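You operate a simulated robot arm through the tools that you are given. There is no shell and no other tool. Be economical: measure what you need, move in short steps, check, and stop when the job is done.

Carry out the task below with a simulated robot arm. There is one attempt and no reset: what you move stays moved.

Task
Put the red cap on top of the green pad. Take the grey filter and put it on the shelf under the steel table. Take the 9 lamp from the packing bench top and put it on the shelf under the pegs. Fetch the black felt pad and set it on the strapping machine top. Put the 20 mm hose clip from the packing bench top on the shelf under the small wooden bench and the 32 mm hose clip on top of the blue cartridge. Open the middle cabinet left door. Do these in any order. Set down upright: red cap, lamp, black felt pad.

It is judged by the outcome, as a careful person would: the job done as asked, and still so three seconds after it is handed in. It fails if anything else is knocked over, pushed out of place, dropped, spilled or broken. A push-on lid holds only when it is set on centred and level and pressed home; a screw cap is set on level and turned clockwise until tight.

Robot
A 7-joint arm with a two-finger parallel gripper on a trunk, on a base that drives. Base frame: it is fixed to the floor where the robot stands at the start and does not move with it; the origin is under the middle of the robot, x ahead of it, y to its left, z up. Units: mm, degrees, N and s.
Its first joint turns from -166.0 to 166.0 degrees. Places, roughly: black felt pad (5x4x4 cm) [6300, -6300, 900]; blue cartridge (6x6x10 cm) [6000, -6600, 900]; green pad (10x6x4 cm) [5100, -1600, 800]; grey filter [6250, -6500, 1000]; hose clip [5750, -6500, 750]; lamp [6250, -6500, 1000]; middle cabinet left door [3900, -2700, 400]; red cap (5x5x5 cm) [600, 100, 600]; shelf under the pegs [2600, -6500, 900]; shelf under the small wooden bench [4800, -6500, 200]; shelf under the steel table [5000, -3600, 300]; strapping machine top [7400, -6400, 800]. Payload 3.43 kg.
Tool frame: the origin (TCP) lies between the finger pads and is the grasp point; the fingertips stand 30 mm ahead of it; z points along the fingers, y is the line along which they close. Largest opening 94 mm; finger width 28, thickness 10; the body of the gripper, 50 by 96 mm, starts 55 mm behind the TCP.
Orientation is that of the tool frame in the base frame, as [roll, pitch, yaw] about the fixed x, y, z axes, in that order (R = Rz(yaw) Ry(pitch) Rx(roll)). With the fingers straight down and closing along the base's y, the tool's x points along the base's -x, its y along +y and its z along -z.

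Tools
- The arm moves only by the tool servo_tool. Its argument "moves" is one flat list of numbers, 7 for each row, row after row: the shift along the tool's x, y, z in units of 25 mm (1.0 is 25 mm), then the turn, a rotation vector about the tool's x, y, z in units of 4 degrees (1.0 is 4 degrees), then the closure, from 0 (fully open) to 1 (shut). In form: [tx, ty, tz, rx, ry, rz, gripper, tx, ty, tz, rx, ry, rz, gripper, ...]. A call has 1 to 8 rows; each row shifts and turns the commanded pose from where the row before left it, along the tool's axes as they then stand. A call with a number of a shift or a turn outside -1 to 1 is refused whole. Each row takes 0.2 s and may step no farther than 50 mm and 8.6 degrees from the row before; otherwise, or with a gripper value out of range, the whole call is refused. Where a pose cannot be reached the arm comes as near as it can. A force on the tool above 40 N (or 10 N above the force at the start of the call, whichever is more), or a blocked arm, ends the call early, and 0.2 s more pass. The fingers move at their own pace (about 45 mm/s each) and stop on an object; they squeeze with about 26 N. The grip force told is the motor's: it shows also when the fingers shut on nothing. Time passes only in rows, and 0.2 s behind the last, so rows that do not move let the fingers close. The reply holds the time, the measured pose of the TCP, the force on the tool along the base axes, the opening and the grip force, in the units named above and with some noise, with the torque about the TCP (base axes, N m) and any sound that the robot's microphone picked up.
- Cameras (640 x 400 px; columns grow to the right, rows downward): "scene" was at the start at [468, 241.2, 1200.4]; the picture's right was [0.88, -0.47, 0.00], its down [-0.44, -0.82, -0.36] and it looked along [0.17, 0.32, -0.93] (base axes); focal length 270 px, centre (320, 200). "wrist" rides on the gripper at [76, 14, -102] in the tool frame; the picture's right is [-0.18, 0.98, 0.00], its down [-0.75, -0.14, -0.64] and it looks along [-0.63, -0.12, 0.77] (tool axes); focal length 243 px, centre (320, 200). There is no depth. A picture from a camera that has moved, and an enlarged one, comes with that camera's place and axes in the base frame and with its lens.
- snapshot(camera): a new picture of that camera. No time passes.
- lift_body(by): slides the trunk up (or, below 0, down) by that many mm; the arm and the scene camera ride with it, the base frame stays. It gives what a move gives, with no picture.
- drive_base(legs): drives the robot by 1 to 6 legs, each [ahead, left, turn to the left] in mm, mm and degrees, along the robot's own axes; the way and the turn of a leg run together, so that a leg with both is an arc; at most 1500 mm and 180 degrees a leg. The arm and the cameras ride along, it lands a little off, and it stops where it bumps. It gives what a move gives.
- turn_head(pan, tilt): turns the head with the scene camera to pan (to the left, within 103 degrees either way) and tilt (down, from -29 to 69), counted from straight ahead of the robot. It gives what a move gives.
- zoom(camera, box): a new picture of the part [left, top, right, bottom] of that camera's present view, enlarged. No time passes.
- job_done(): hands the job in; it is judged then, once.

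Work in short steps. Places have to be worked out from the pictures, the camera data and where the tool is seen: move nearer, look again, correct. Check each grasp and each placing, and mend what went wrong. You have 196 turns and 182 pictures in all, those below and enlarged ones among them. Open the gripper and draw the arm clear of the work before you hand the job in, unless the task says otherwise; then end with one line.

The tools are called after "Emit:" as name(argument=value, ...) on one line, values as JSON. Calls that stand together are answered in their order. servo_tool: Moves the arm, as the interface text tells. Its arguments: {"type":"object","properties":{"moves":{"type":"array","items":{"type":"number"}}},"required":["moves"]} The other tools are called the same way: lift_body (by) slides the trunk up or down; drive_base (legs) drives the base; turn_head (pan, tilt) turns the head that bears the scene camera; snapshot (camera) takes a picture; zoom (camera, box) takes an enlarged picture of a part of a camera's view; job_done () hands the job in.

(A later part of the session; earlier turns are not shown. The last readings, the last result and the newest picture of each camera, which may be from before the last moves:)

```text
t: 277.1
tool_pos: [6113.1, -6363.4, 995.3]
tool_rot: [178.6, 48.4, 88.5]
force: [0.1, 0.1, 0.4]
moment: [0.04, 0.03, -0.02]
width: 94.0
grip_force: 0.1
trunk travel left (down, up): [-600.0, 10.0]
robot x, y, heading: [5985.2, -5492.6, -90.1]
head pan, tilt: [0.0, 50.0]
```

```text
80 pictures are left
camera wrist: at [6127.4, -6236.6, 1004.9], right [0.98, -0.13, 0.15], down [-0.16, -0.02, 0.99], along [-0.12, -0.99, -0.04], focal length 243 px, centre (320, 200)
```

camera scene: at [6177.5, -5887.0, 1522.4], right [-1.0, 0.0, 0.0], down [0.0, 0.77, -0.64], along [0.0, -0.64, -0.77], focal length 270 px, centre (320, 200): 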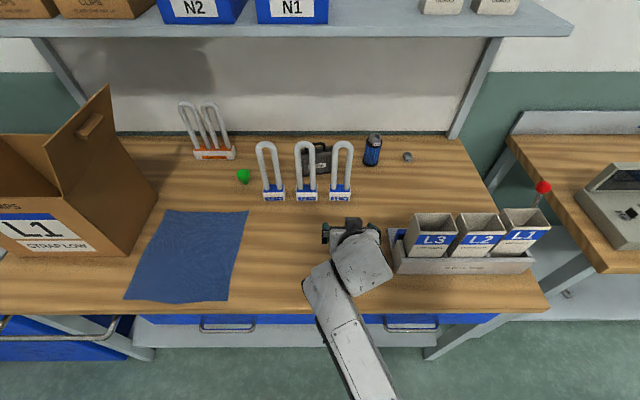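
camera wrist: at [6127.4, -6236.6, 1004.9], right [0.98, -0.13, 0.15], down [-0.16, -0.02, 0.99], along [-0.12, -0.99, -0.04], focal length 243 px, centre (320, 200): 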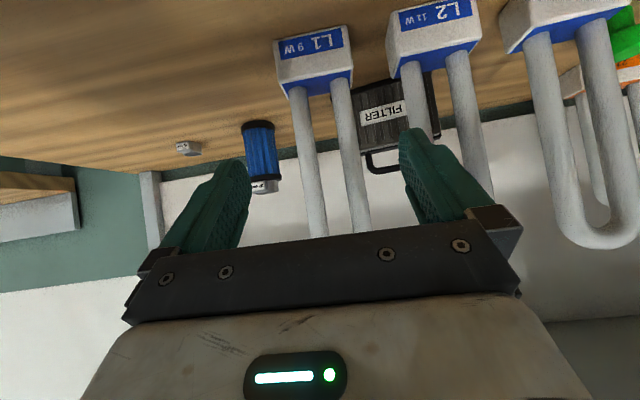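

Centred on the tubes. I advance 98 mm horizontally and close.

Emit:
servo_tool(moves=[-0.65, 0.01, 0.733, 0.0875, 0, 0, 0, -0.65, 0.01, 0.733, 0.0875, 0, 0, 0, -0.65, 0.01, 0.733, 0.0875, 0, 0, 0, -0.65, 0.01, 0.733, 0.0875, 0, 0, 0])

Emit:
snapshot(camera="wrist")

```text
t: 278.1
tool_pos: [6112.1, -6461.7, 993.9]
tool_rot: [179.9, 48.5, 88.4]
force: [-0.4, 0.3, 0.1]
moment: [-0.02, -0.01, -0.02]
width: 93.8
grip_force: 0.0
trunk travel left (down, up): [-600.0, 10.0]
robot x, y, heading: [5986.2, -5491.9, -90.2]
head pan, tilt: [0.0, 50.0]
```

```text
79 pictures are left
camera wrist: at [6128.9, -6334.8, 1004.4], right [0.98, -0.15, 0.14], down [-0.14, -0.02, 0.99], along [-0.14, -0.99, -0.04], focal length 243 px, centre (320, 200)
```

wrist: 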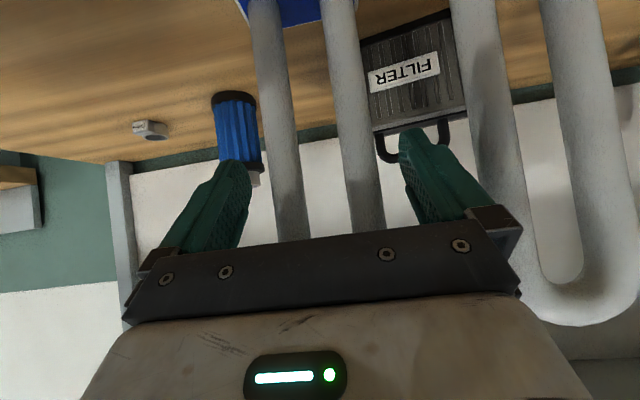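

Tubes between the fingers. Close.

Emit:
servo_tool(moves=[-0.16, 0, 0.18, 0, 0, 0, 0, 0, 0, 0, 0, 0, 0, 1, 0, 0, 0, 0, 0, 0, 1, 0, 0, 0, 0, 0, 0, 1, 0, 0, 0, 0, 0, 0, 1])

Emit:
servo_tool(moves=[-0.3, 0, -0.266, 0, 0, 0, 1, -0.3, 0, -0.266, 0, 0, 0, 1, -0.3, 0, -0.266, 0, 0, 0, 1, -0.3, 0, -0.266, 0, 0, 0, 1])

Emit:
snapshot(camera="wrist")

Emit:
snapshot(camera="scene")

```text
t: 279.4
tool_pos: [6112.8, -6467.9, 994.6]
tool_rot: [179.9, 48.4, 88.5]
force: [0.7, -0.8, 0.4]
moment: [-0.02, 0.01, -0.02]
width: 61.8
grip_force: 26.0
trunk travel left (down, up): [-600.0, 10.0]
robot x, y, heading: [5984.5, -5494.7, -90.0]
head pan, tilt: [0.0, 50.0]
```

```text
t: 280.4
tool_pos: [6111.3, -6467.2, 1033.9]
tool_rot: [179.9, 48.4, 88.6]
force: [0.0, 0.1, -1.9]
moment: [0.0, 0.01, -0.02]
width: 61.4
grip_force: 26.1
trunk travel left (down, up): [-600.0, 10.0]
robot x, y, heading: [5987.2, -5497.7, -90.2]
head pan, tilt: [0.0, 50.0]
```

```text
78 pictures are left
camera wrist: at [6128.8, -6340.2, 1044.8], right [0.98, -0.15, 0.14], down [-0.14, -0.02, 0.99], along [-0.14, -0.99, -0.04], focal length 243 px, centre (320, 200)
```

wrist: 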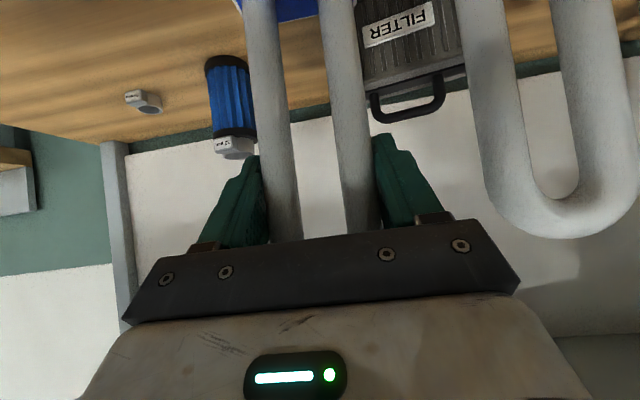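

```text
77 pictures are left
camera scene: at [6179.4, -6017.6, 1522.2], right [-1.0, 0.0, 0.0], down [0.0, 0.77, -0.64], along [0.0, -0.64, -0.77], focal length 270 px, centre (320, 200)
```

scene: 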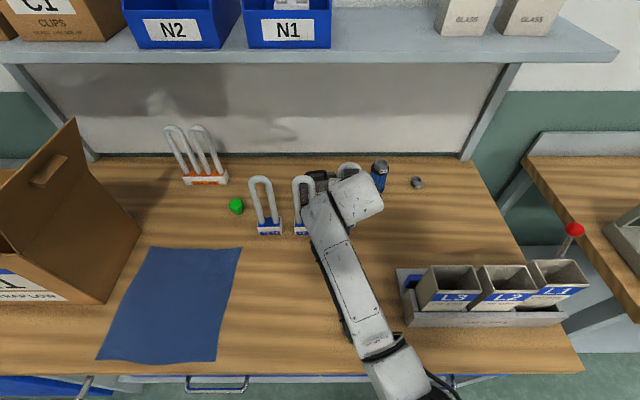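

Lamp lifted cleanly. I raise it 60 mm more and back away.

Emit:
servo_tool(moves=[-0.6, 0, -0.53, 0, 0, 0, 1, -0.6, 0, -0.53, 0, 0, 0, 1, -0.6, 0, -0.53, 0, 0, 0, 1])

Emit:
drive_base(legs=[[-550, 0, 0]])

Emit:
snapshot(camera="wrist")

```text
t: 281.1
tool_pos: [6112.7, -6467.7, 1095.2]
tool_rot: [179.9, 48.5, 88.5]
force: [-0.1, -0.6, -1.2]
moment: [-0.02, 0.0, 0.03]
width: 61.5
grip_force: 26.0
trunk travel left (down, up): [-600.0, 10.0]
robot x, y, heading: [5984.9, -5494.3, -90.1]
head pan, tilt: [0.0, 50.0]
```

```text
t: 284.3
tool_pos: [6109.8, -5915.4, 1094.4]
tool_rot: [180.0, 48.4, 88.4]
force: [0.6, 0.3, -1.9]
moment: [0.0, -0.02, -0.01]
width: 61.4
grip_force: 26.6
trunk travel left (down, up): [-600.0, 10.0]
robot x, y, heading: [5983.7, -4942.6, -90.2]
head pan, tilt: [0.0, 50.0]
```

```text
76 pictures are left
camera wrist: at [6128.1, -5788.7, 1104.4], right [0.98, -0.15, 0.14], down [-0.14, -0.02, 0.99], along [-0.15, -0.99, -0.04], focal length 243 px, centre (320, 200)
```

wrist: 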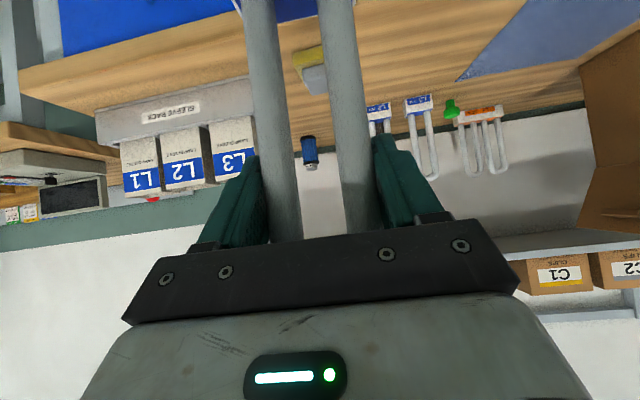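

Held well. I strafe right along the aisle to the rack with the pegs.

Emit:
drive_base(legs=[[0, -1450, 0], [0, -1450, 0], [0, -500, 0]])

Emit:
turn_head(pan=0, tilt=20)

Emit:
snapshot(camera="scene")

```text
t: 300.7
tool_pos: [2745.9, -5893.2, 1093.4]
tool_rot: [179.9, 48.4, 88.3]
force: [0.2, -0.2, -1.2]
moment: [0.0, 0.0, 0.01]
width: 61.7
grip_force: 25.8
trunk travel left (down, up): [-600.0, 10.0]
robot x, y, heading: [2622.4, -4919.2, -90.4]
head pan, tilt: [0.0, 50.0]
```

```text
t: 301.6
tool_pos: [2745.4, -5892.6, 1095.2]
tool_rot: [179.9, 48.4, 88.3]
force: [0.7, -0.3, -1.6]
moment: [-0.04, -0.03, 0.03]
width: 61.7
grip_force: 26.5
trunk travel left (down, up): [-600.0, 10.0]
robot x, y, heading: [2621.2, -4917.5, -90.6]
head pan, tilt: [0.0, 20.0]
```

```text
75 pictures are left
camera scene: at [2814.8, -5460.1, 1567.8], right [-1.0, 0.01, 0.0], down [0.0, 0.34, -0.94], along [0.0, -0.94, -0.34], focal length 270 px, centre (320, 200)
```

scene: 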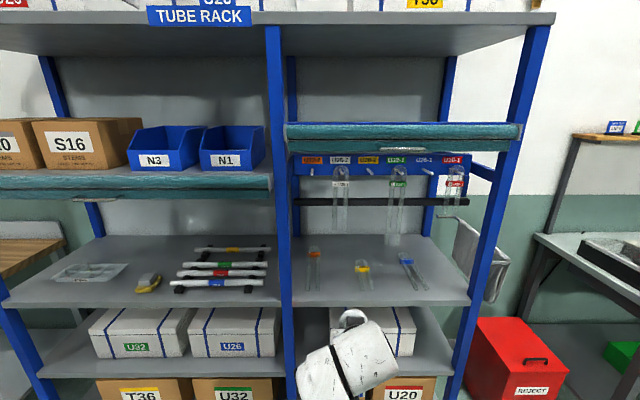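

The pegs are in the right bay; the shelf below is at z≈905 with a free spot at about (2745,−6295) in front of the hanging tubes. I drive 300 mm forward and check.

Emit:
drive_base(legs=[[280, 0, 0]])

Emit:
turn_head(pan=-5, tilt=35)

Emit:
snapshot(camera="scene")

Emit:
snapshot(camera="wrist")

```text
t: 303.6
tool_pos: [2743.5, -6173.1, 1095.5]
tool_rot: [180.0, 48.5, 88.3]
force: [-0.2, -0.9, -0.8]
moment: [0.01, -0.01, 0.0]
width: 61.5
grip_force: 25.9
trunk travel left (down, up): [-600.0, 10.0]
robot x, y, heading: [2624.2, -5199.6, -90.3]
head pan, tilt: [0.0, 20.0]
```

```text
t: 304.4
tool_pos: [2744.5, -6173.1, 1094.9]
tool_rot: [180.0, 48.4, 88.3]
force: [0.9, -0.6, -0.9]
moment: [-0.01, -0.02, -0.01]
width: 61.5
grip_force: 26.4
trunk travel left (down, up): [-600.0, 10.0]
robot x, y, heading: [2621.9, -5200.1, -90.5]
head pan, tilt: [-5.0, 35.0]
```

```text
74 pictures are left
camera scene: at [2806.2, -5734.1, 1544.1], right [-1.0, 0.09, 0.0], down [0.05, 0.57, -0.82], along [-0.07, -0.82, -0.57], focal length 270 px, centre (320, 200)
```

scene: 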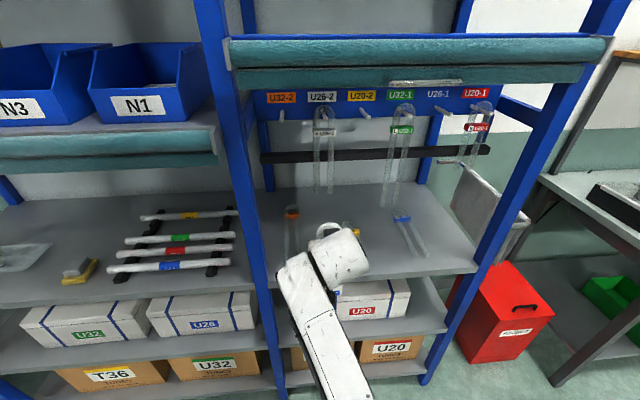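

```text
73 pictures are left
camera wrist: at [2762.1, -6046.2, 1104.3], right [0.98, -0.15, 0.14], down [-0.14, -0.02, 0.99], along [-0.15, -0.99, -0.04], focal length 243 px, centre (320, 200)
```

wrist: 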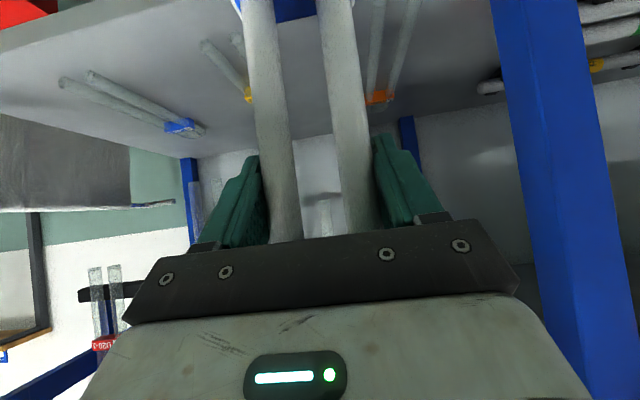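

Free gap x≈2665–2805 at y≈−6295. I move 117 mm forward and 8 mm right at height.

Emit:
servo_tool(moves=[-0.777, -0.08, 0.875, 0, 0, 0, 1, -0.777, -0.08, 0.875, 0, 0, 0, 1, -0.777, -0.08, 0.875, 0, 0, 0, 1, -0.777, -0.08, 0.875, 0, 0, 0, 1])

Emit:
turn_head(pan=25, tilt=45)

Emit:
snapshot(camera="scene")

Emit:
snapshot(camera="wrist")

```text
t: 305.4
tool_pos: [2733.2, -6291.0, 1092.7]
tool_rot: [179.9, 48.4, 88.3]
force: [-0.1, -0.3, -1.6]
moment: [-0.01, 0.04, 0.0]
width: 61.7
grip_force: 26.3
trunk travel left (down, up): [-600.0, 10.0]
robot x, y, heading: [2622.0, -5196.5, -90.3]
head pan, tilt: [-5.0, 35.0]
```

```text
t: 306.3
tool_pos: [2733.9, -6289.5, 1093.9]
tool_rot: [179.9, 48.5, 88.3]
force: [0.3, -0.5, -2.0]
moment: [0.0, -0.02, -0.01]
width: 61.7
grip_force: 25.8
trunk travel left (down, up): [-600.0, 10.0]
robot x, y, heading: [2619.9, -5202.7, -90.0]
head pan, tilt: [25.0, 45.0]
```

```text
72 pictures are left
camera scene: at [2848.2, -5720.3, 1529.2], right [-0.91, -0.42, 0.0], down [-0.3, 0.64, -0.71], along [0.3, -0.64, -0.71], focal length 270 px, centre (320, 200)
```

scene: 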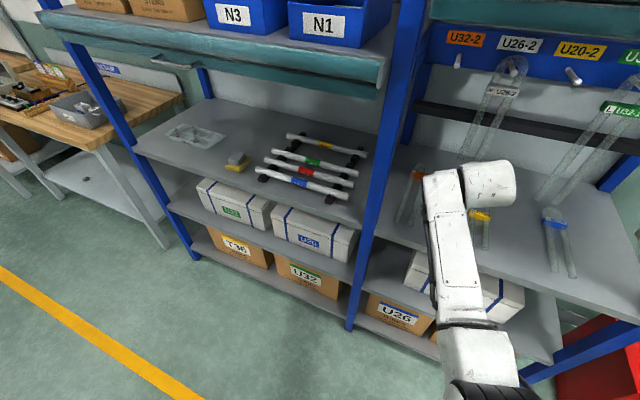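

```text
71 pictures are left
camera wrist: at [2751.6, -6162.9, 1103.7], right [0.98, -0.15, 0.14], down [-0.14, -0.02, 0.99], along [-0.15, -0.99, -0.04], focal length 243 px, centre (320, 200)
```

wrist: 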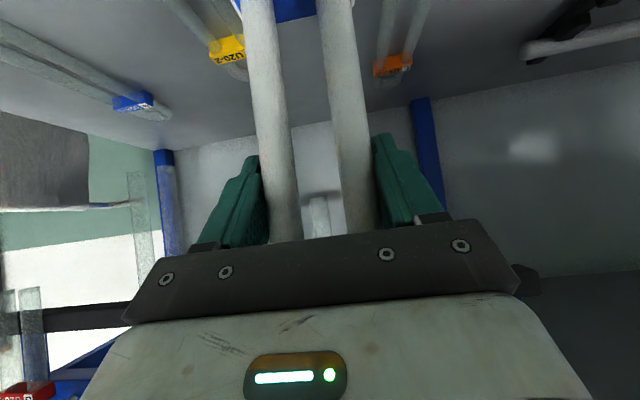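

Clear on both sides. I lower 30 mm then 3 mm steps to contact.

Emit:
servo_tool(moves=[0.449, 0, 0.398, 0, 0, 0, 1, 0.449, 0, 0.398, 0, 0, 0, 1, 0.09, 0, 0.08, 0, 0, 0, 1, 0.09, 0, 0.08, 0, 0, 0, 1, 0.09, 0, 0.08, 0, 0, 0, 1])

Emit:
snapshot(camera="wrist")

```text
t: 307.5
tool_pos: [2734.0, -6289.7, 1055.3]
tool_rot: [179.8, 48.4, 88.2]
force: [0.4, 0.2, -1.8]
moment: [-0.01, -0.02, 0.0]
width: 61.7
grip_force: 25.7
trunk travel left (down, up): [-600.0, 10.0]
robot x, y, heading: [2619.7, -5200.1, -90.2]
head pan, tilt: [25.0, 45.0]
```

```text
70 pictures are left
camera wrist: at [2751.3, -6163.3, 1065.2], right [0.98, -0.15, 0.14], down [-0.14, -0.02, 0.99], along [-0.15, -0.99, -0.04], focal length 243 px, centre (320, 200)
```

wrist: 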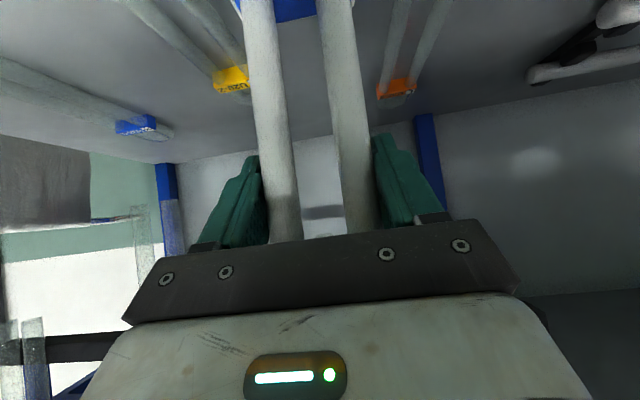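

Emit:
servo_tool(moves=[0.09, 0, 0.08, 0, 0, 0, 1, 0.09, 0, 0.08, 0, 0, 0, 1, 0.09, 0, 0.08, 0, 0, 0, 1, 0.075, 0, 0.066, 0, 0, 0, 1, 0.075, 0, 0.066, 0, 0, 0, 1, 0.075, 0, 0.066, 0, 0, 0, 1])

Emit:
snapshot(camera="wrist")

```text
t: 308.9
tool_pos: [2733.0, -6290.4, 1038.1]
tool_rot: [-180.0, 48.4, 88.3]
force: [0.0, 1.1, -1.3]
moment: [-0.02, -0.01, -0.05]
width: 61.6
grip_force: 26.1
trunk travel left (down, up): [-600.0, 10.0]
robot x, y, heading: [2619.9, -5197.9, -90.3]
head pan, tilt: [25.0, 45.0]
```

```text
69 pictures are left
camera wrist: at [2750.9, -6163.6, 1048.4], right [0.98, -0.15, 0.14], down [-0.14, -0.02, 0.99], along [-0.15, -0.99, -0.04], focal length 243 px, centre (320, 200)
```

wrist: 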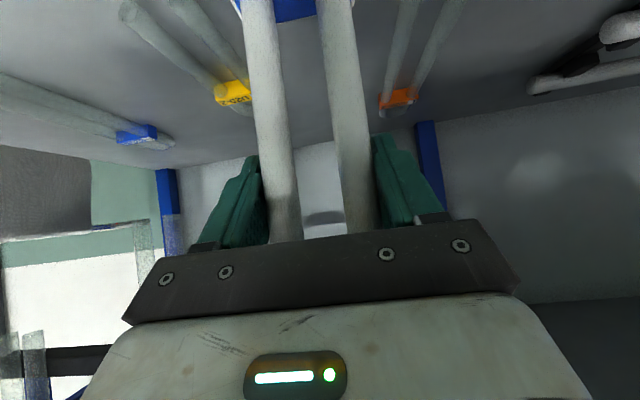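

No contact yet; the shelf is nearer z≈885. I keep lowering in 3 mm steps.

Emit:
servo_tool(moves=[0.09, 0, 0.08, 0, 0, 0, 1, 0.09, 0, 0.08, 0, 0, 0, 1, 0.075, 0, 0.066, 0, 0, 0, 1, 0.075, 0, 0.066, 0, 0, 0, 1, 0.075, 0, 0.066, 0, 0, 0, 1])

```text
t: 310.1
tool_pos: [2732.0, -6289.4, 1025.2]
tool_rot: [179.9, 48.4, 88.3]
force: [-0.3, -0.4, -2.2]
moment: [0.0, -0.02, -0.03]
width: 61.4
grip_force: 25.4
trunk travel left (down, up): [-600.0, 10.0]
robot x, y, heading: [2617.7, -5198.2, -90.4]
head pan, tilt: [25.0, 45.0]
```

Emit:
servo_tool(moves=[0.09, 0, 0.08, 0, 0, 0, 1, 0.09, 0, 0.08, 0, 0, 0, 1, 0.075, 0, 0.066, 0, 0, 0, 1, 0.075, 0, 0.066, 0, 0, 0, 1, 0.075, 0, 0.066, 0, 0, 0, 1])

Emit:
turn_head(pan=30, tilt=35)

Emit:
snapshot(camera="scene")

```text
t: 311.3
tool_pos: [2733.3, -6289.7, 1013.2]
tool_rot: [179.9, 48.6, 88.3]
force: [2.3, -2.6, 16.3]
moment: [0.0, -0.02, 0.01]
width: 61.6
grip_force: 26.6
trunk travel left (down, up): [-600.0, 10.0]
robot x, y, heading: [2625.5, -5198.9, -90.1]
head pan, tilt: [25.0, 45.0]
```

```text
t: 312.0
tool_pos: [2734.0, -6291.3, 1011.8]
tool_rot: [179.9, 48.4, 88.2]
force: [4.4, -2.2, 14.4]
moment: [-0.02, -0.01, 0.05]
width: 61.4
grip_force: 25.7
trunk travel left (down, up): [-600.0, 10.0]
robot x, y, heading: [2619.1, -5199.2, -90.0]
head pan, tilt: [30.0, 35.0]
```

```text
68 pictures are left
camera scene: at [2858.0, -5722.1, 1544.2], right [-0.87, -0.5, 0.0], down [-0.28, 0.5, -0.82], along [0.41, -0.71, -0.57], focal length 270 px, centre (320, 200)
```

scene: 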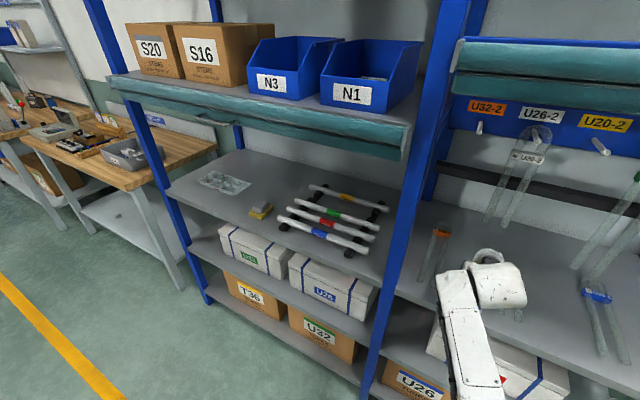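

Contact: shelf ≈866, which puts its front edge near y≈−6274, so the base would overhang. I lift 8 mm, go 35 mm deeper and set down again.

Emit:
servo_tool(moves=[-0.24, 0, -0.212, 0, 0, 0, 1, -0.464, 0, 0.524, 0, 0, 0, 1, -0.464, 0, 0.524, 0, 0, 0, 1, 0.12, 0, 0.106, 0, 0, 0, 1, 0.06, 0, 0.053, 0, 0, 0, 1, 0.06, 0, 0.053, 0, 0, 0, 1])

Emit:
snapshot(camera="wrist")

```text
t: 313.4
tool_pos: [2732.6, -6325.2, 1012.2]
tool_rot: [179.9, 48.5, 88.3]
force: [0.2, 1.7, 3.7]
moment: [0.35, 0.11, -0.08]
width: 61.5
grip_force: 25.6
trunk travel left (down, up): [-600.0, 10.0]
robot x, y, heading: [2622.8, -5199.3, -90.2]
head pan, tilt: [30.0, 35.0]
```

```text
67 pictures are left
camera wrist: at [2749.9, -6198.6, 1022.5], right [0.98, -0.15, 0.14], down [-0.14, -0.01, 0.99], along [-0.15, -0.99, -0.04], focal length 243 px, centre (320, 200)
```

wrist: 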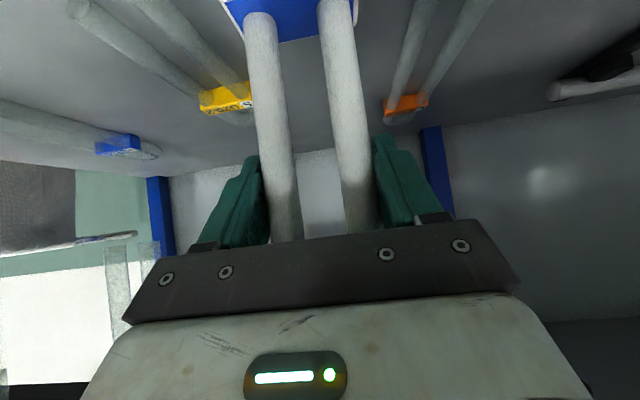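

The base may be pitched a few degrees; I press 2–4 mm more so it seats flat, watching force.

Emit:
servo_tool(moves=[0.06, 0, 0.053, 0, 0, 0, 1, 0.06, 0, 0.053, 0, 0, 0, 1])

Emit:
snapshot(camera="wrist")

```text
t: 314.0
tool_pos: [2731.7, -6325.2, 1011.4]
tool_rot: [179.8, 48.7, 88.3]
force: [-0.2, 0.0, 16.9]
moment: [0.04, -0.01, 0.05]
width: 61.5
grip_force: 25.6
trunk travel left (down, up): [-600.0, 10.0]
robot x, y, heading: [2624.4, -5200.1, -90.3]
head pan, tilt: [30.0, 35.0]
```

```text
66 pictures are left
camera wrist: at [2750.0, -6199.2, 1021.1], right [0.98, -0.15, 0.14], down [-0.14, -0.01, 0.99], along [-0.15, -0.99, -0.03], focal length 243 px, centre (320, 200)
```

wrist: 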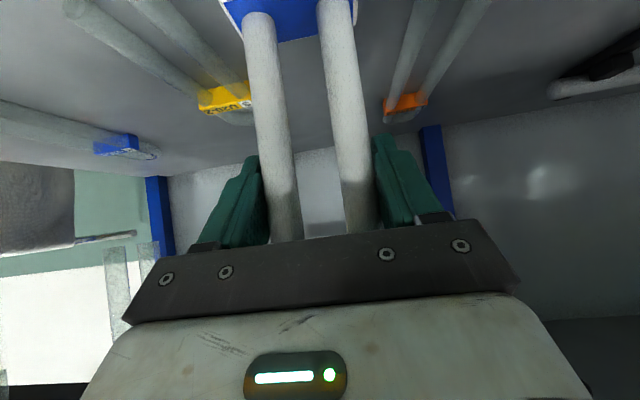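

Flat contact (moment ≈0). I ease 1 mm and open slowly.

Emit:
servo_tool(moves=[-0.03, 0, -0.026, 0, 0, 0, 1, 0, 0, 0, 0, 0, 0, 0.33, 0, 0, 0, 0, 0, 0, 0.3, 0, 0, 0, 0, 0, 0, 0.22, 0, 0, 0, 0, 0, 0, 0.12, 0, 0, 0, 0, 0, 0, 0, 0, 0, 0, 0, 0, 0, 0])

Emit:
snapshot(camera="wrist")

```text
t: 315.6
tool_pos: [2732.2, -6325.1, 1008.1]
tool_rot: [179.8, 48.4, 88.3]
force: [0.1, -0.1, -0.3]
moment: [-0.01, 0.03, -0.03]
width: 94.1
grip_force: 0.1
trunk travel left (down, up): [-600.0, 10.0]
robot x, y, heading: [2619.2, -5197.4, -90.3]
head pan, tilt: [30.0, 35.0]
```

```text
65 pictures are left
camera wrist: at [2750.0, -6198.0, 1018.7], right [0.98, -0.15, 0.14], down [-0.14, -0.02, 0.99], along [-0.15, -0.99, -0.04], focal length 243 px, centre (320, 200)
```

wrist: 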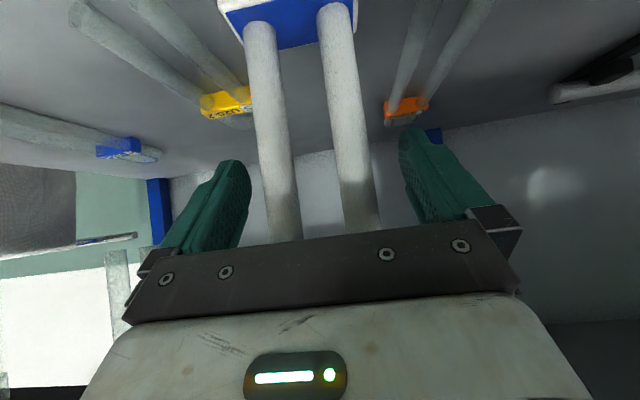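

The lamp stands. I draw straight back and view it.

Emit:
servo_tool(moves=[0.664, 0, -0.748, 0, 0, 0, 0, 0.664, 0, -0.748, 0, 0, 0, 0, 0.664, 0, -0.748, 0, 0, 0, 0, 0.664, 0, -0.748, 0, 0, 0, 0])

Emit:
drive_base(legs=[[-350, 0, 0]])

Emit:
turn_head(pan=0, tilt=30)

Emit:
snapshot(camera="scene")

Emit:
snapshot(camera="wrist")

```text
t: 316.6
tool_pos: [2733.3, -6223.7, 1008.3]
tool_rot: [180.0, 48.5, 88.2]
force: [0.1, -0.4, 0.8]
moment: [0.0, -0.04, 0.02]
width: 94.0
grip_force: 0.0
trunk travel left (down, up): [-600.0, 10.0]
robot x, y, heading: [2623.2, -5201.9, -90.1]
head pan, tilt: [30.0, 35.0]
```

```text
t: 318.9
tool_pos: [2736.1, -5874.7, 1007.6]
tool_rot: [179.9, 48.4, 88.3]
force: [-0.6, -0.8, 0.6]
moment: [0.03, 0.01, 0.0]
width: 93.8
grip_force: 0.0
trunk travel left (down, up): [-600.0, 10.0]
robot x, y, heading: [2620.7, -4846.9, -90.3]
head pan, tilt: [30.0, 35.0]
```

```text
t: 319.9
tool_pos: [2736.1, -5873.6, 1008.9]
tool_rot: [179.8, 48.4, 88.1]
force: [-0.6, 0.9, -0.3]
moment: [0.01, 0.01, 0.02]
width: 94.1
grip_force: 0.1
trunk travel left (down, up): [-600.0, 10.0]
robot x, y, heading: [2619.8, -4848.6, -89.9]
head pan, tilt: [0.0, 30.0]
```

```text
64 pictures are left
camera scene: at [2815.5, -5386.2, 1551.8], right [-1.0, 0.0, 0.0], down [0.0, 0.5, -0.87], along [0.0, -0.87, -0.5], focal length 270 px, centre (320, 200)
```

scene: 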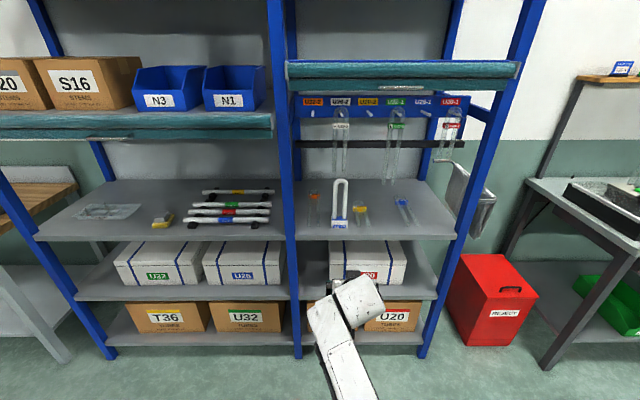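

```text
63 pictures are left
camera wrist: at [2753.8, -5747.3, 1018.4], right [0.98, -0.15, 0.14], down [-0.14, -0.02, 0.99], along [-0.15, -0.99, -0.04], focal length 243 px, centre (320, 200)
```

wrist: 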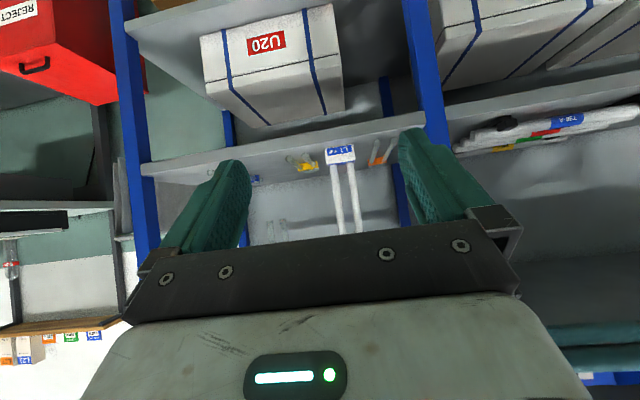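

The lamp stands upright on the shelf. Next the cabinet door: I retract the arm and bring the tool toward horizontal.

Emit:
servo_tool(moves=[0.663, 0, -0.749, 0, -1, 0, 0, 0.609, 0, -0.793, 0, -1, 0, 0, 0.552, 0, -0.834, 0, -1, 0, 0, 0.492, 0, -0.87, 0, -1, 0, 0, 0.431, 0, -0.903, 0, -1, 0, 0, 0.367, 0, -0.93, 0, -1, 0, 0, 0.301, 0, -0.954, 0, -1, 0, 0, 0.233, 0, -0.972, 0, -1, 0, 0])

Emit:
servo_tool(moves=[0.165, 0, -0.986, 0, 0, 0, 0, 0.165, 0, -0.986, 0, 0, 0, 0, 0.165, 0, -0.986, 0, 0, 0, 0, 0.165, 0, -0.986, 0, 0, 0, 0, 0.165, 0, -0.986, 0, 0, 0, 0, 0.165, 0, -0.986, 0, 0, 0, 0])

```text
t: 321.7
tool_pos: [2742.6, -5673.0, 1007.8]
tool_rot: [179.5, 80.5, 88.0]
force: [0.2, -0.1, 0.8]
moment: [-0.03, 0.0, 0.01]
width: 93.9
grip_force: 0.0
trunk travel left (down, up): [-600.0, 10.0]
robot x, y, heading: [2624.7, -4847.7, -90.0]
head pan, tilt: [0.0, 30.0]
```

```text
t: 323.1
tool_pos: [2746.3, -5525.4, 1008.0]
tool_rot: [179.6, 80.5, 87.9]
force: [-0.2, 0.2, 0.5]
moment: [0.0, 0.03, -0.01]
width: 94.1
grip_force: 0.0
trunk travel left (down, up): [-600.0, 10.0]
robot x, y, heading: [2621.2, -4850.3, -90.1]
head pan, tilt: [0.0, 30.0]
```

I retract a bit more, lower the trunk, move to x≈3240 and turn to face the line.

Emit:
servo_tool(moves=[0.165, 0, -0.986, 0, 0, 0, 0, 0.165, 0, -0.986, 0, 0, 0, 0, 0.165, 0, -0.986, 0, 0, 0, 0, 0.165, 0, -0.986, 0, 0, 0, 0])

Emit:
lift_body(by=-400)

Emit:
drive_base(legs=[[0, 620, 0], [0, 0, 90], [0, 700, 0]])

Emit:
turn_head(pan=40, tilt=25)

Emit:
snapshot(camera="scene")

```text
t: 324.1
tool_pos: [2748.1, -5424.9, 1009.4]
tool_rot: [179.5, 80.5, 87.8]
force: [-0.3, 0.0, 0.5]
moment: [0.03, 0.0, -0.02]
width: 94.1
grip_force: 0.0
trunk travel left (down, up): [-600.0, 10.0]
robot x, y, heading: [2624.4, -4852.8, -90.3]
head pan, tilt: [0.0, 30.0]
```

```text
t: 327.9
tool_pos: [2748.4, -5425.5, 608.2]
tool_rot: [179.6, 80.4, 88.1]
force: [-1.3, 0.3, -0.5]
moment: [-0.01, 0.02, -0.02]
width: 94.0
grip_force: 0.1
trunk travel left (down, up): [-200.0, 410.0]
robot x, y, heading: [2620.8, -4850.2, -90.2]
head pan, tilt: [0.0, 30.0]
```

```text
t: 338.7
tool_pos: [3818.4, -4017.0, 609.0]
tool_rot: [179.5, 80.4, 178.8]
force: [0.5, -0.4, 0.0]
moment: [-0.02, 0.0, -0.01]
width: 93.8
grip_force: 0.0
trunk travel left (down, up): [-200.0, 410.0]
robot x, y, heading: [3242.0, -4149.3, 0.7]
head pan, tilt: [0.0, 30.0]
```

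```text
t: 339.8
tool_pos: [3816.9, -4015.7, 610.0]
tool_rot: [179.7, 80.4, 178.7]
force: [0.6, 0.5, -1.1]
moment: [0.03, 0.0, -0.01]
width: 93.8
grip_force: 0.0
trunk travel left (down, up): [-200.0, 410.0]
robot x, y, heading: [3244.8, -4148.6, 0.4]
head pan, tilt: [40.0, 25.0]
```

```text
62 pictures are left
camera scene: at [3753.8, -3893.9, 1159.9], right [0.65, -0.76, 0.0], down [-0.32, -0.27, -0.91], along [0.69, 0.59, -0.42], focal length 270 px, centre (320, 200)
```

scene: 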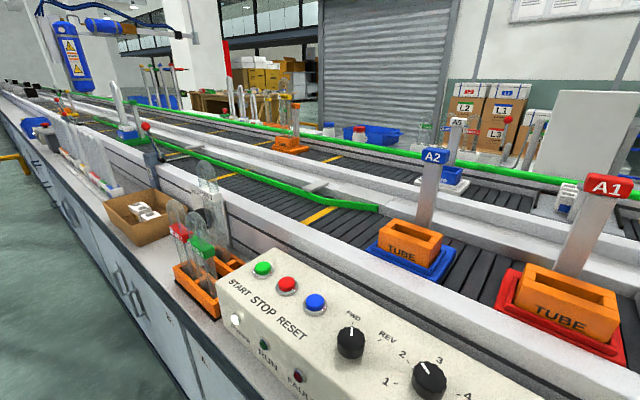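

I look along the cabinet fronts.

Emit:
turn_head(pan=95, tilt=25)

Emit:
snapshot(camera="scene")

```text
t: 341.0
tool_pos: [3816.4, -4015.4, 609.0]
tool_rot: [179.6, 80.4, 178.7]
force: [0.0, -0.8, 0.2]
moment: [0.0, 0.04, 0.01]
width: 93.9
grip_force: 0.1
trunk travel left (down, up): [-200.0, 410.0]
robot x, y, heading: [3246.3, -4144.8, 0.2]
head pan, tilt: [95.0, 25.0]
```

```text
61 pictures are left
camera scene: at [3675.0, -3861.8, 1159.9], right [1.0, 0.09, 0.0], down [0.04, -0.42, -0.91], along [-0.09, 0.9, -0.42], focal length 270 px, centre (320, 200)
```

scene: 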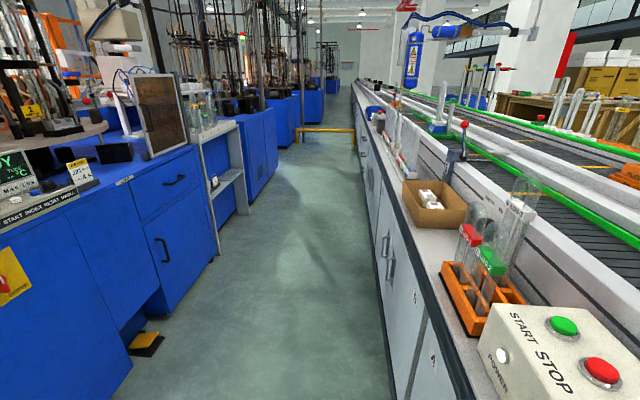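

The middle cabinet's handle pair is near y≈−2700, z≈340. I strafe left along the corridor to it.

Emit:
drive_base(legs=[[0, 1100, 0]])

Emit:
snapshot(camera="wrist")

Emit:
turn_head(pan=90, tilt=50)

Emit:
snapshot(camera="scene")

```text
t: 346.6
tool_pos: [3807.4, -2913.7, 609.8]
tool_rot: [179.5, 80.5, 179.0]
force: [0.6, -0.2, 0.2]
moment: [0.04, -0.01, -0.03]
width: 94.1
grip_force: 0.0
trunk travel left (down, up): [-200.0, 410.0]
robot x, y, heading: [3232.9, -3047.9, 0.9]
head pan, tilt: [95.0, 25.0]
```

```text
60 pictures are left
camera wrist: at [3692.5, -2897.3, 549.9], right [0.04, 0.98, 0.18], down [-0.51, -0.14, 0.85], along [0.86, -0.13, 0.49], focal length 243 px, centre (320, 200)
```

wrist: 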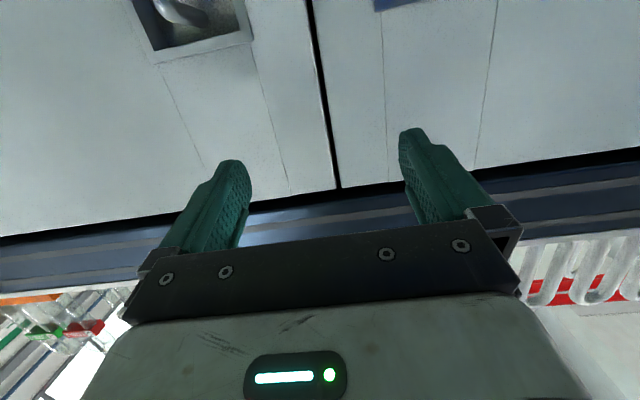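

```text
t: 347.5
tool_pos: [3807.0, -2913.2, 609.0]
tool_rot: [179.6, 80.4, 178.8]
force: [-0.3, 0.5, 0.4]
moment: [0.02, -0.02, 0.0]
width: 93.7
grip_force: 0.0
trunk travel left (down, up): [-200.0, 410.0]
robot x, y, heading: [3231.5, -3049.7, 0.8]
head pan, tilt: [90.0, 50.0]
```

```text
59 pictures are left
camera scene: at [3671.6, -2774.1, 1122.4], right [1.0, 0.01, 0.0], down [0.01, -0.77, -0.64], along [-0.01, 0.64, -0.77], focal length 270 px, centre (320, 200)
```

scene: 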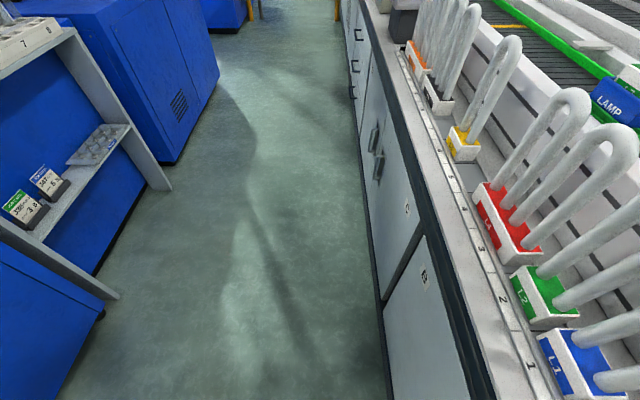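

The wrist view shows the two recessed handles of the middle cabinet either side of the split at y≈−2913. I lower the trunk 170 mm and shift left 70 mm to face the left door's handle.

Emit:
lift_body(by=-170)

Emit:
drive_base(legs=[[0, 70, 0]])

Emit:
snapshot(camera="wrist")

```text
t: 349.5
tool_pos: [3806.8, -2912.9, 453.1]
tool_rot: [-179.8, 80.3, 179.5]
force: [0.5, -0.3, 0.5]
moment: [-0.01, 0.01, 0.01]
width: 94.0
grip_force: 0.2
trunk travel left (down, up): [-30.0, 580.0]
robot x, y, heading: [3228.6, -3049.5, 1.0]
head pan, tilt: [90.0, 50.0]
```

```text
t: 350.4
tool_pos: [3783.3, -2888.1, 459.2]
tool_rot: [-179.7, 81.3, -178.8]
force: [-1.3, 0.0, -0.2]
moment: [0.01, 0.0, -0.01]
width: 93.8
grip_force: 0.0
trunk travel left (down, up): [-30.0, 580.0]
robot x, y, heading: [3218.7, -3037.8, 2.2]
head pan, tilt: [90.0, 50.0]
stopped in leg 1: the robot was blocked; the commanded pose is now the measured one
```

```text
58 pictures are left
camera wrist: at [3669.4, -2876.7, 399.4], right [0.02, 0.98, 0.18], down [-0.52, -0.15, 0.84], along [0.85, -0.11, 0.51], focal length 243 px, centre (320, 200)
```

wrist: 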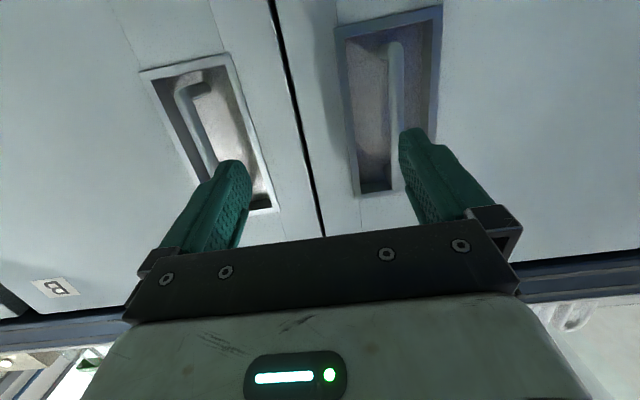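

"B" is the middle cabinet, and both handles are in view. Something blocked the base/arm; I look.

Emit:
turn_head(pan=-20, tilt=68)

Emit:
snapshot(camera="scene")

Emit:
turn_head(pan=60, tilt=68)

Emit:
snapshot(camera="scene")

```text
t: 352.2
tool_pos: [3785.3, -2887.4, 462.3]
tool_rot: [-179.7, 81.5, -178.9]
force: [0.0, 0.7, -0.2]
moment: [-0.01, 0.04, 0.0]
width: 93.8
grip_force: 0.1
trunk travel left (down, up): [-30.0, 580.0]
robot x, y, heading: [3223.8, -3040.2, 2.3]
head pan, tilt: [-20.0, 68.0]
```

```text
57 pictures are left
camera scene: at [3727.1, -2845.0, 936.9], right [-0.31, -0.95, 0.01], down [-0.89, 0.28, -0.36], along [0.34, -0.12, -0.93], focal length 270 px, centre (320, 200)
```

scene: 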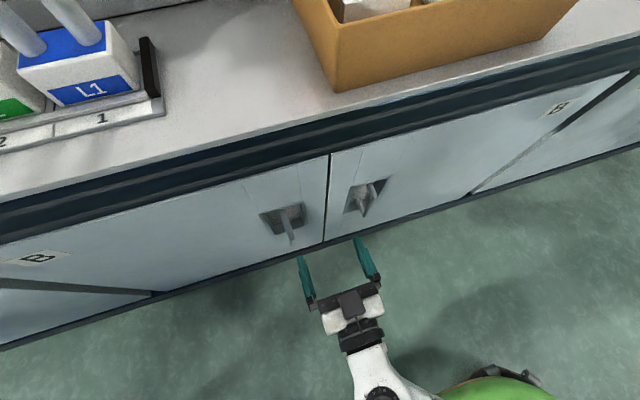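

```text
t: 353.8
tool_pos: [3784.0, -2888.5, 463.2]
tool_rot: [-179.7, 81.3, -178.9]
force: [-0.4, -0.4, 0.1]
moment: [0.01, 0.03, 0.01]
width: 94.2
grip_force: 0.2
trunk travel left (down, up): [-30.0, 580.0]
robot x, y, heading: [3225.9, -3038.5, 2.4]
head pan, tilt: [60.0, 68.0]
```

```text
56 pictures are left
camera scene: at [3699.7, -2777.4, 937.0], right [0.88, -0.47, -0.01], down [-0.44, -0.82, -0.37], along [0.16, 0.33, -0.93], focal length 270 px, centre (320, 200)
```

scene: 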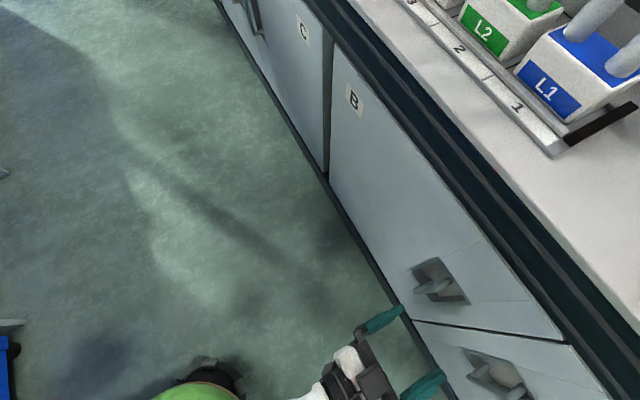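

Left-door handle bar is at about (3865,−2828), z≈405–520. I shift the arm 60 mm in +y, staying clear of it.

Emit:
servo_tool(moves=[-0.03, 0.8, 0.2, 0, 0, 0, 0, -0.03, 0.8, 0.2, 0, 0, 0, 0, 0, 0.8, 0, 0, 0, 0, 0])

Emit:
snapshot(camera="wrist")

Emit:
turn_head(pan=0, tilt=68)

Emit:
snapshot(camera="scene")

```text
t: 354.8
tool_pos: [3752.1, -2847.3, 440.4]
tool_rot: [-165.5, 76.5, -163.7]
force: [-0.1, -0.3, 0.0]
moment: [-0.02, 0.03, 0.02]
width: 94.3
grip_force: 0.2
trunk travel left (down, up): [-30.0, 580.0]
robot x, y, heading: [3226.3, -3036.1, 2.4]
head pan, tilt: [60.0, 68.0]
stopped in row 3: the arm was blocked; the commanded pose is now the measured one
```

```text
55 pictures are left
camera wrist: at [3635.2, -2840.5, 388.5], right [0.0, 0.99, 0.12], down [-0.45, -0.11, 0.89], along [0.89, -0.05, 0.45], focal length 243 px, centre (320, 200)
```

wrist: 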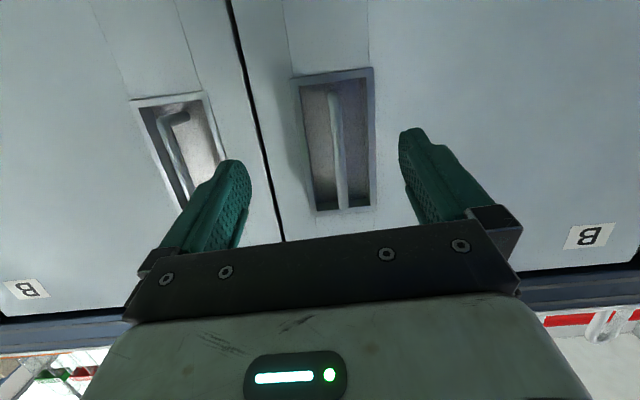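

```text
t: 356.1
tool_pos: [3749.4, -2847.4, 437.8]
tool_rot: [-164.6, 76.0, -162.7]
force: [-0.6, 0.0, -0.2]
moment: [-0.01, -0.02, 0.01]
width: 93.9
grip_force: 0.1
trunk travel left (down, up): [-30.0, 580.0]
robot x, y, heading: [3224.1, -3039.2, 2.0]
head pan, tilt: [0.0, 68.0]
```

```text
54 pictures are left
camera scene: at [3729.4, -2824.7, 939.2], right [0.04, -1.0, 0.0], down [-0.93, -0.04, -0.36], along [0.36, 0.01, -0.93], focal length 270 px, centre (320, 200)
```

scene: 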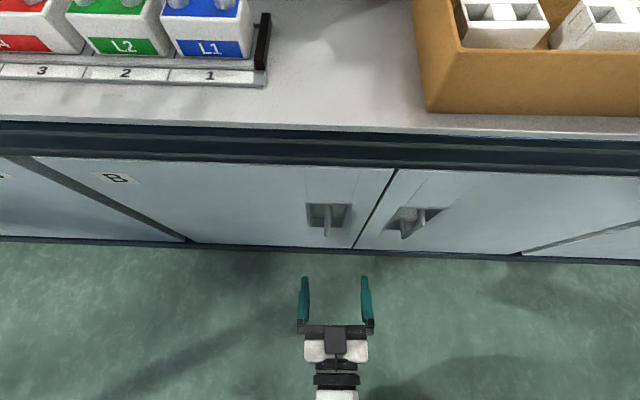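

The arm is too folded with a horizontal tool here. I raise the trunk 80 mm and go back to the proven ~48° tilt, fixing the orientation.

Emit:
lift_body(by=80)

Emit:
servo_tool(moves=[0, 0, 0, 0.05, 1, 0.15, 0, 0, 0, 0, 0.05, 1, 0.15, 0, 0, 0, 0, 0.05, 1, 0.15, 0, 0, 0, 0, 0.05, 1, 0.15, 0, 0, 0, 0, 0.05, 1, 0.15, 0, 0, 0, 0, 0.05, 1, 0.15, 0, 0, 0, 0, 0.05, 1, 0.15, 0])

Emit:
snapshot(camera="wrist")

```text
t: 357.2
tool_pos: [3749.5, -2847.7, 504.4]
tool_rot: [-165.0, 76.2, -162.9]
force: [-0.2, 0.1, 0.5]
moment: [0.0, -0.03, 0.01]
width: 94.0
grip_force: 0.0
trunk travel left (down, up): [-110.0, 500.0]
robot x, y, heading: [3227.6, -3037.2, 2.1]
head pan, tilt: [0.0, 68.0]
```

```text
t: 358.9
tool_pos: [3749.2, -2846.9, 504.7]
tool_rot: [-179.3, 48.8, 179.8]
force: [-0.5, -0.5, 0.3]
moment: [-0.02, 0.0, 0.01]
width: 94.0
grip_force: 0.1
trunk travel left (down, up): [-110.0, 500.0]
robot x, y, heading: [3227.1, -3034.9, 2.2]
head pan, tilt: [0.0, 68.0]
```

```text
53 pictures are left
camera wrist: at [3622.3, -2831.0, 513.9], right [0.13, 0.98, 0.13], down [0.01, -0.13, 0.99], along [0.99, -0.13, -0.03], focal length 243 px, centre (320, 200)
```

wrist: 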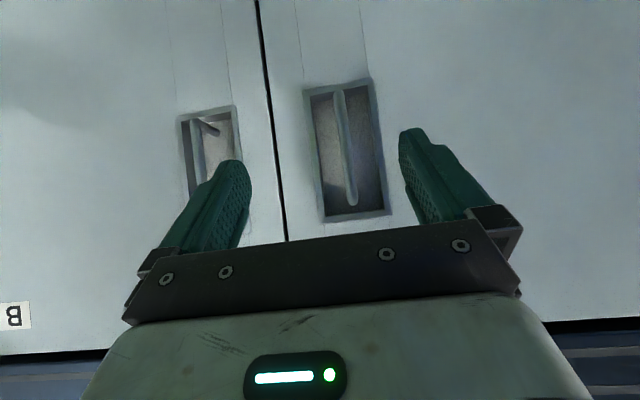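

Orientation is clean now; bar at (3868,−2832), z 400–514. I pre-close to ~40 mm and approach to 50 mm short.

Emit:
servo_tool(moves=[-0.076, 0.2, 0.997, 0, 0, 0, 0.57, -0.076, 0.2, 0.997, 0, 0, 0, 0.57, -0.076, 0.2, 0.997, 0, 0, 0, 0.57, 0, 0, 0, 0, 0, 0, 0.57])

Emit:
snapshot(camera="wrist")

Emit:
snapshot(camera="scene")

```text
t: 359.9
tool_pos: [3810.5, -2832.8, 461.0]
tool_rot: [-179.2, 48.8, 179.8]
force: [0.1, -0.4, -0.1]
moment: [-0.02, 0.01, 0.0]
width: 40.5
grip_force: 0.1
trunk travel left (down, up): [-110.0, 500.0]
robot x, y, heading: [3225.2, -3038.4, 2.1]
head pan, tilt: [0.0, 68.0]
```

```text
52 pictures are left
camera wrist: at [3682.4, -2818.0, 468.8], right [0.13, 0.98, 0.13], down [0.01, -0.13, 0.99], along [0.99, -0.13, -0.03], focal length 243 px, centre (320, 200)
```

wrist: 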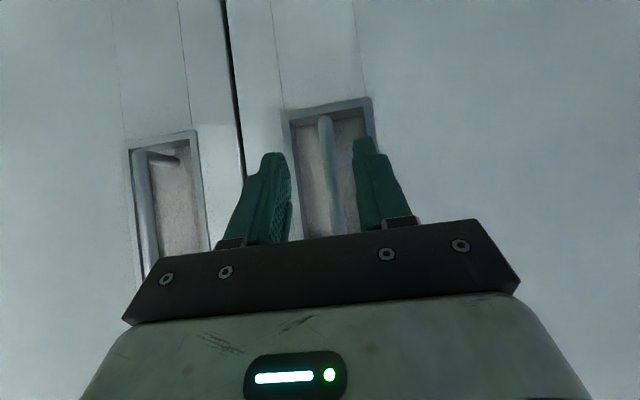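

```text
51 pictures are left
camera scene: at [3717.5, -2825.7, 1011.2], right [0.04, -1.0, 0.0], down [-0.93, -0.04, -0.37], along [0.37, 0.01, -0.93], focal length 270 px, centre (320, 200)
```

scene: 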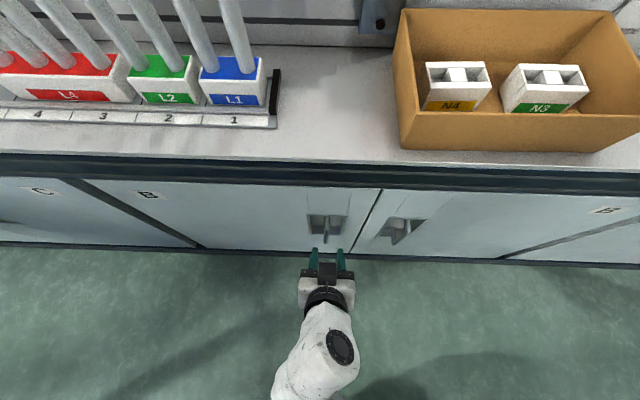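

Bar centred between the fingers. I advance 48 mm and close.

Emit:
servo_tool(moves=[-0.633, 0.05, 0.722, 0, 0, 0, 0.57, -0.633, 0.05, 0.722, 0, 0, 0, 0.57, 0, 0, 0, 0, 0, 0, 1, 0, 0, 0, 0, 0, 0, 1, 0, 0, 0, 0, 0, 0, 1])

Emit:
snapshot(camera="wrist")

```text
t: 361.1
tool_pos: [3856.3, -2828.9, 459.5]
tool_rot: [-179.3, 48.9, 180.0]
force: [1.0, 8.1, 0.6]
moment: [-0.12, 0.22, 0.02]
width: 15.1
grip_force: 40.9
trunk travel left (down, up): [-110.0, 500.0]
robot x, y, heading: [3228.1, -3033.2, 2.1]
head pan, tilt: [0.0, 68.0]
```

```text
50 pictures are left
camera wrist: at [3729.6, -2814.7, 469.4], right [0.13, 0.98, 0.13], down [0.01, -0.13, 0.99], along [0.99, -0.13, -0.03], focal length 243 px, centre (320, 200)
```

wrist: 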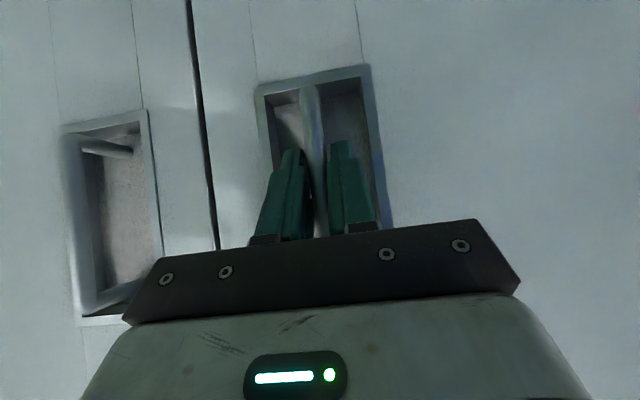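

Gripped. The hinge is ~390 mm to the left; I pull along the arc, turning the tool with the door, first 8°.

Emit:
servo_tool(moves=[0.714, 0.116, -0.815, 0.752, 0, 0.659, 1, 0.714, 0.116, -0.815, 0.752, 0, 0.659, 1])

Emit:
snapshot(camera="scene")

```text
t: 361.6
tool_pos: [3803.4, -2822.8, 460.7]
tool_rot: [-179.6, 48.9, 171.7]
force: [1.9, 8.4, 1.8]
moment: [-0.09, 0.36, 0.15]
width: 15.0
grip_force: 44.8
trunk travel left (down, up): [-110.0, 500.0]
robot x, y, heading: [3228.5, -3036.0, 2.3]
head pan, tilt: [0.0, 68.0]
```

```text
49 pictures are left
camera scene: at [3717.6, -2825.6, 1011.2], right [0.04, -1.0, 0.0], down [-0.93, -0.04, -0.37], along [0.37, 0.01, -0.93], focal length 270 px, centre (320, 200)
```

scene: 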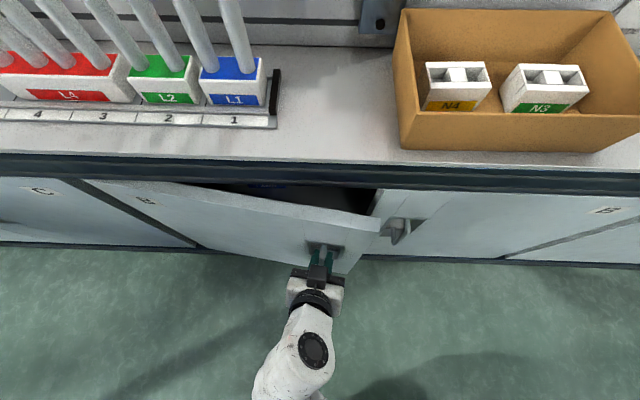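

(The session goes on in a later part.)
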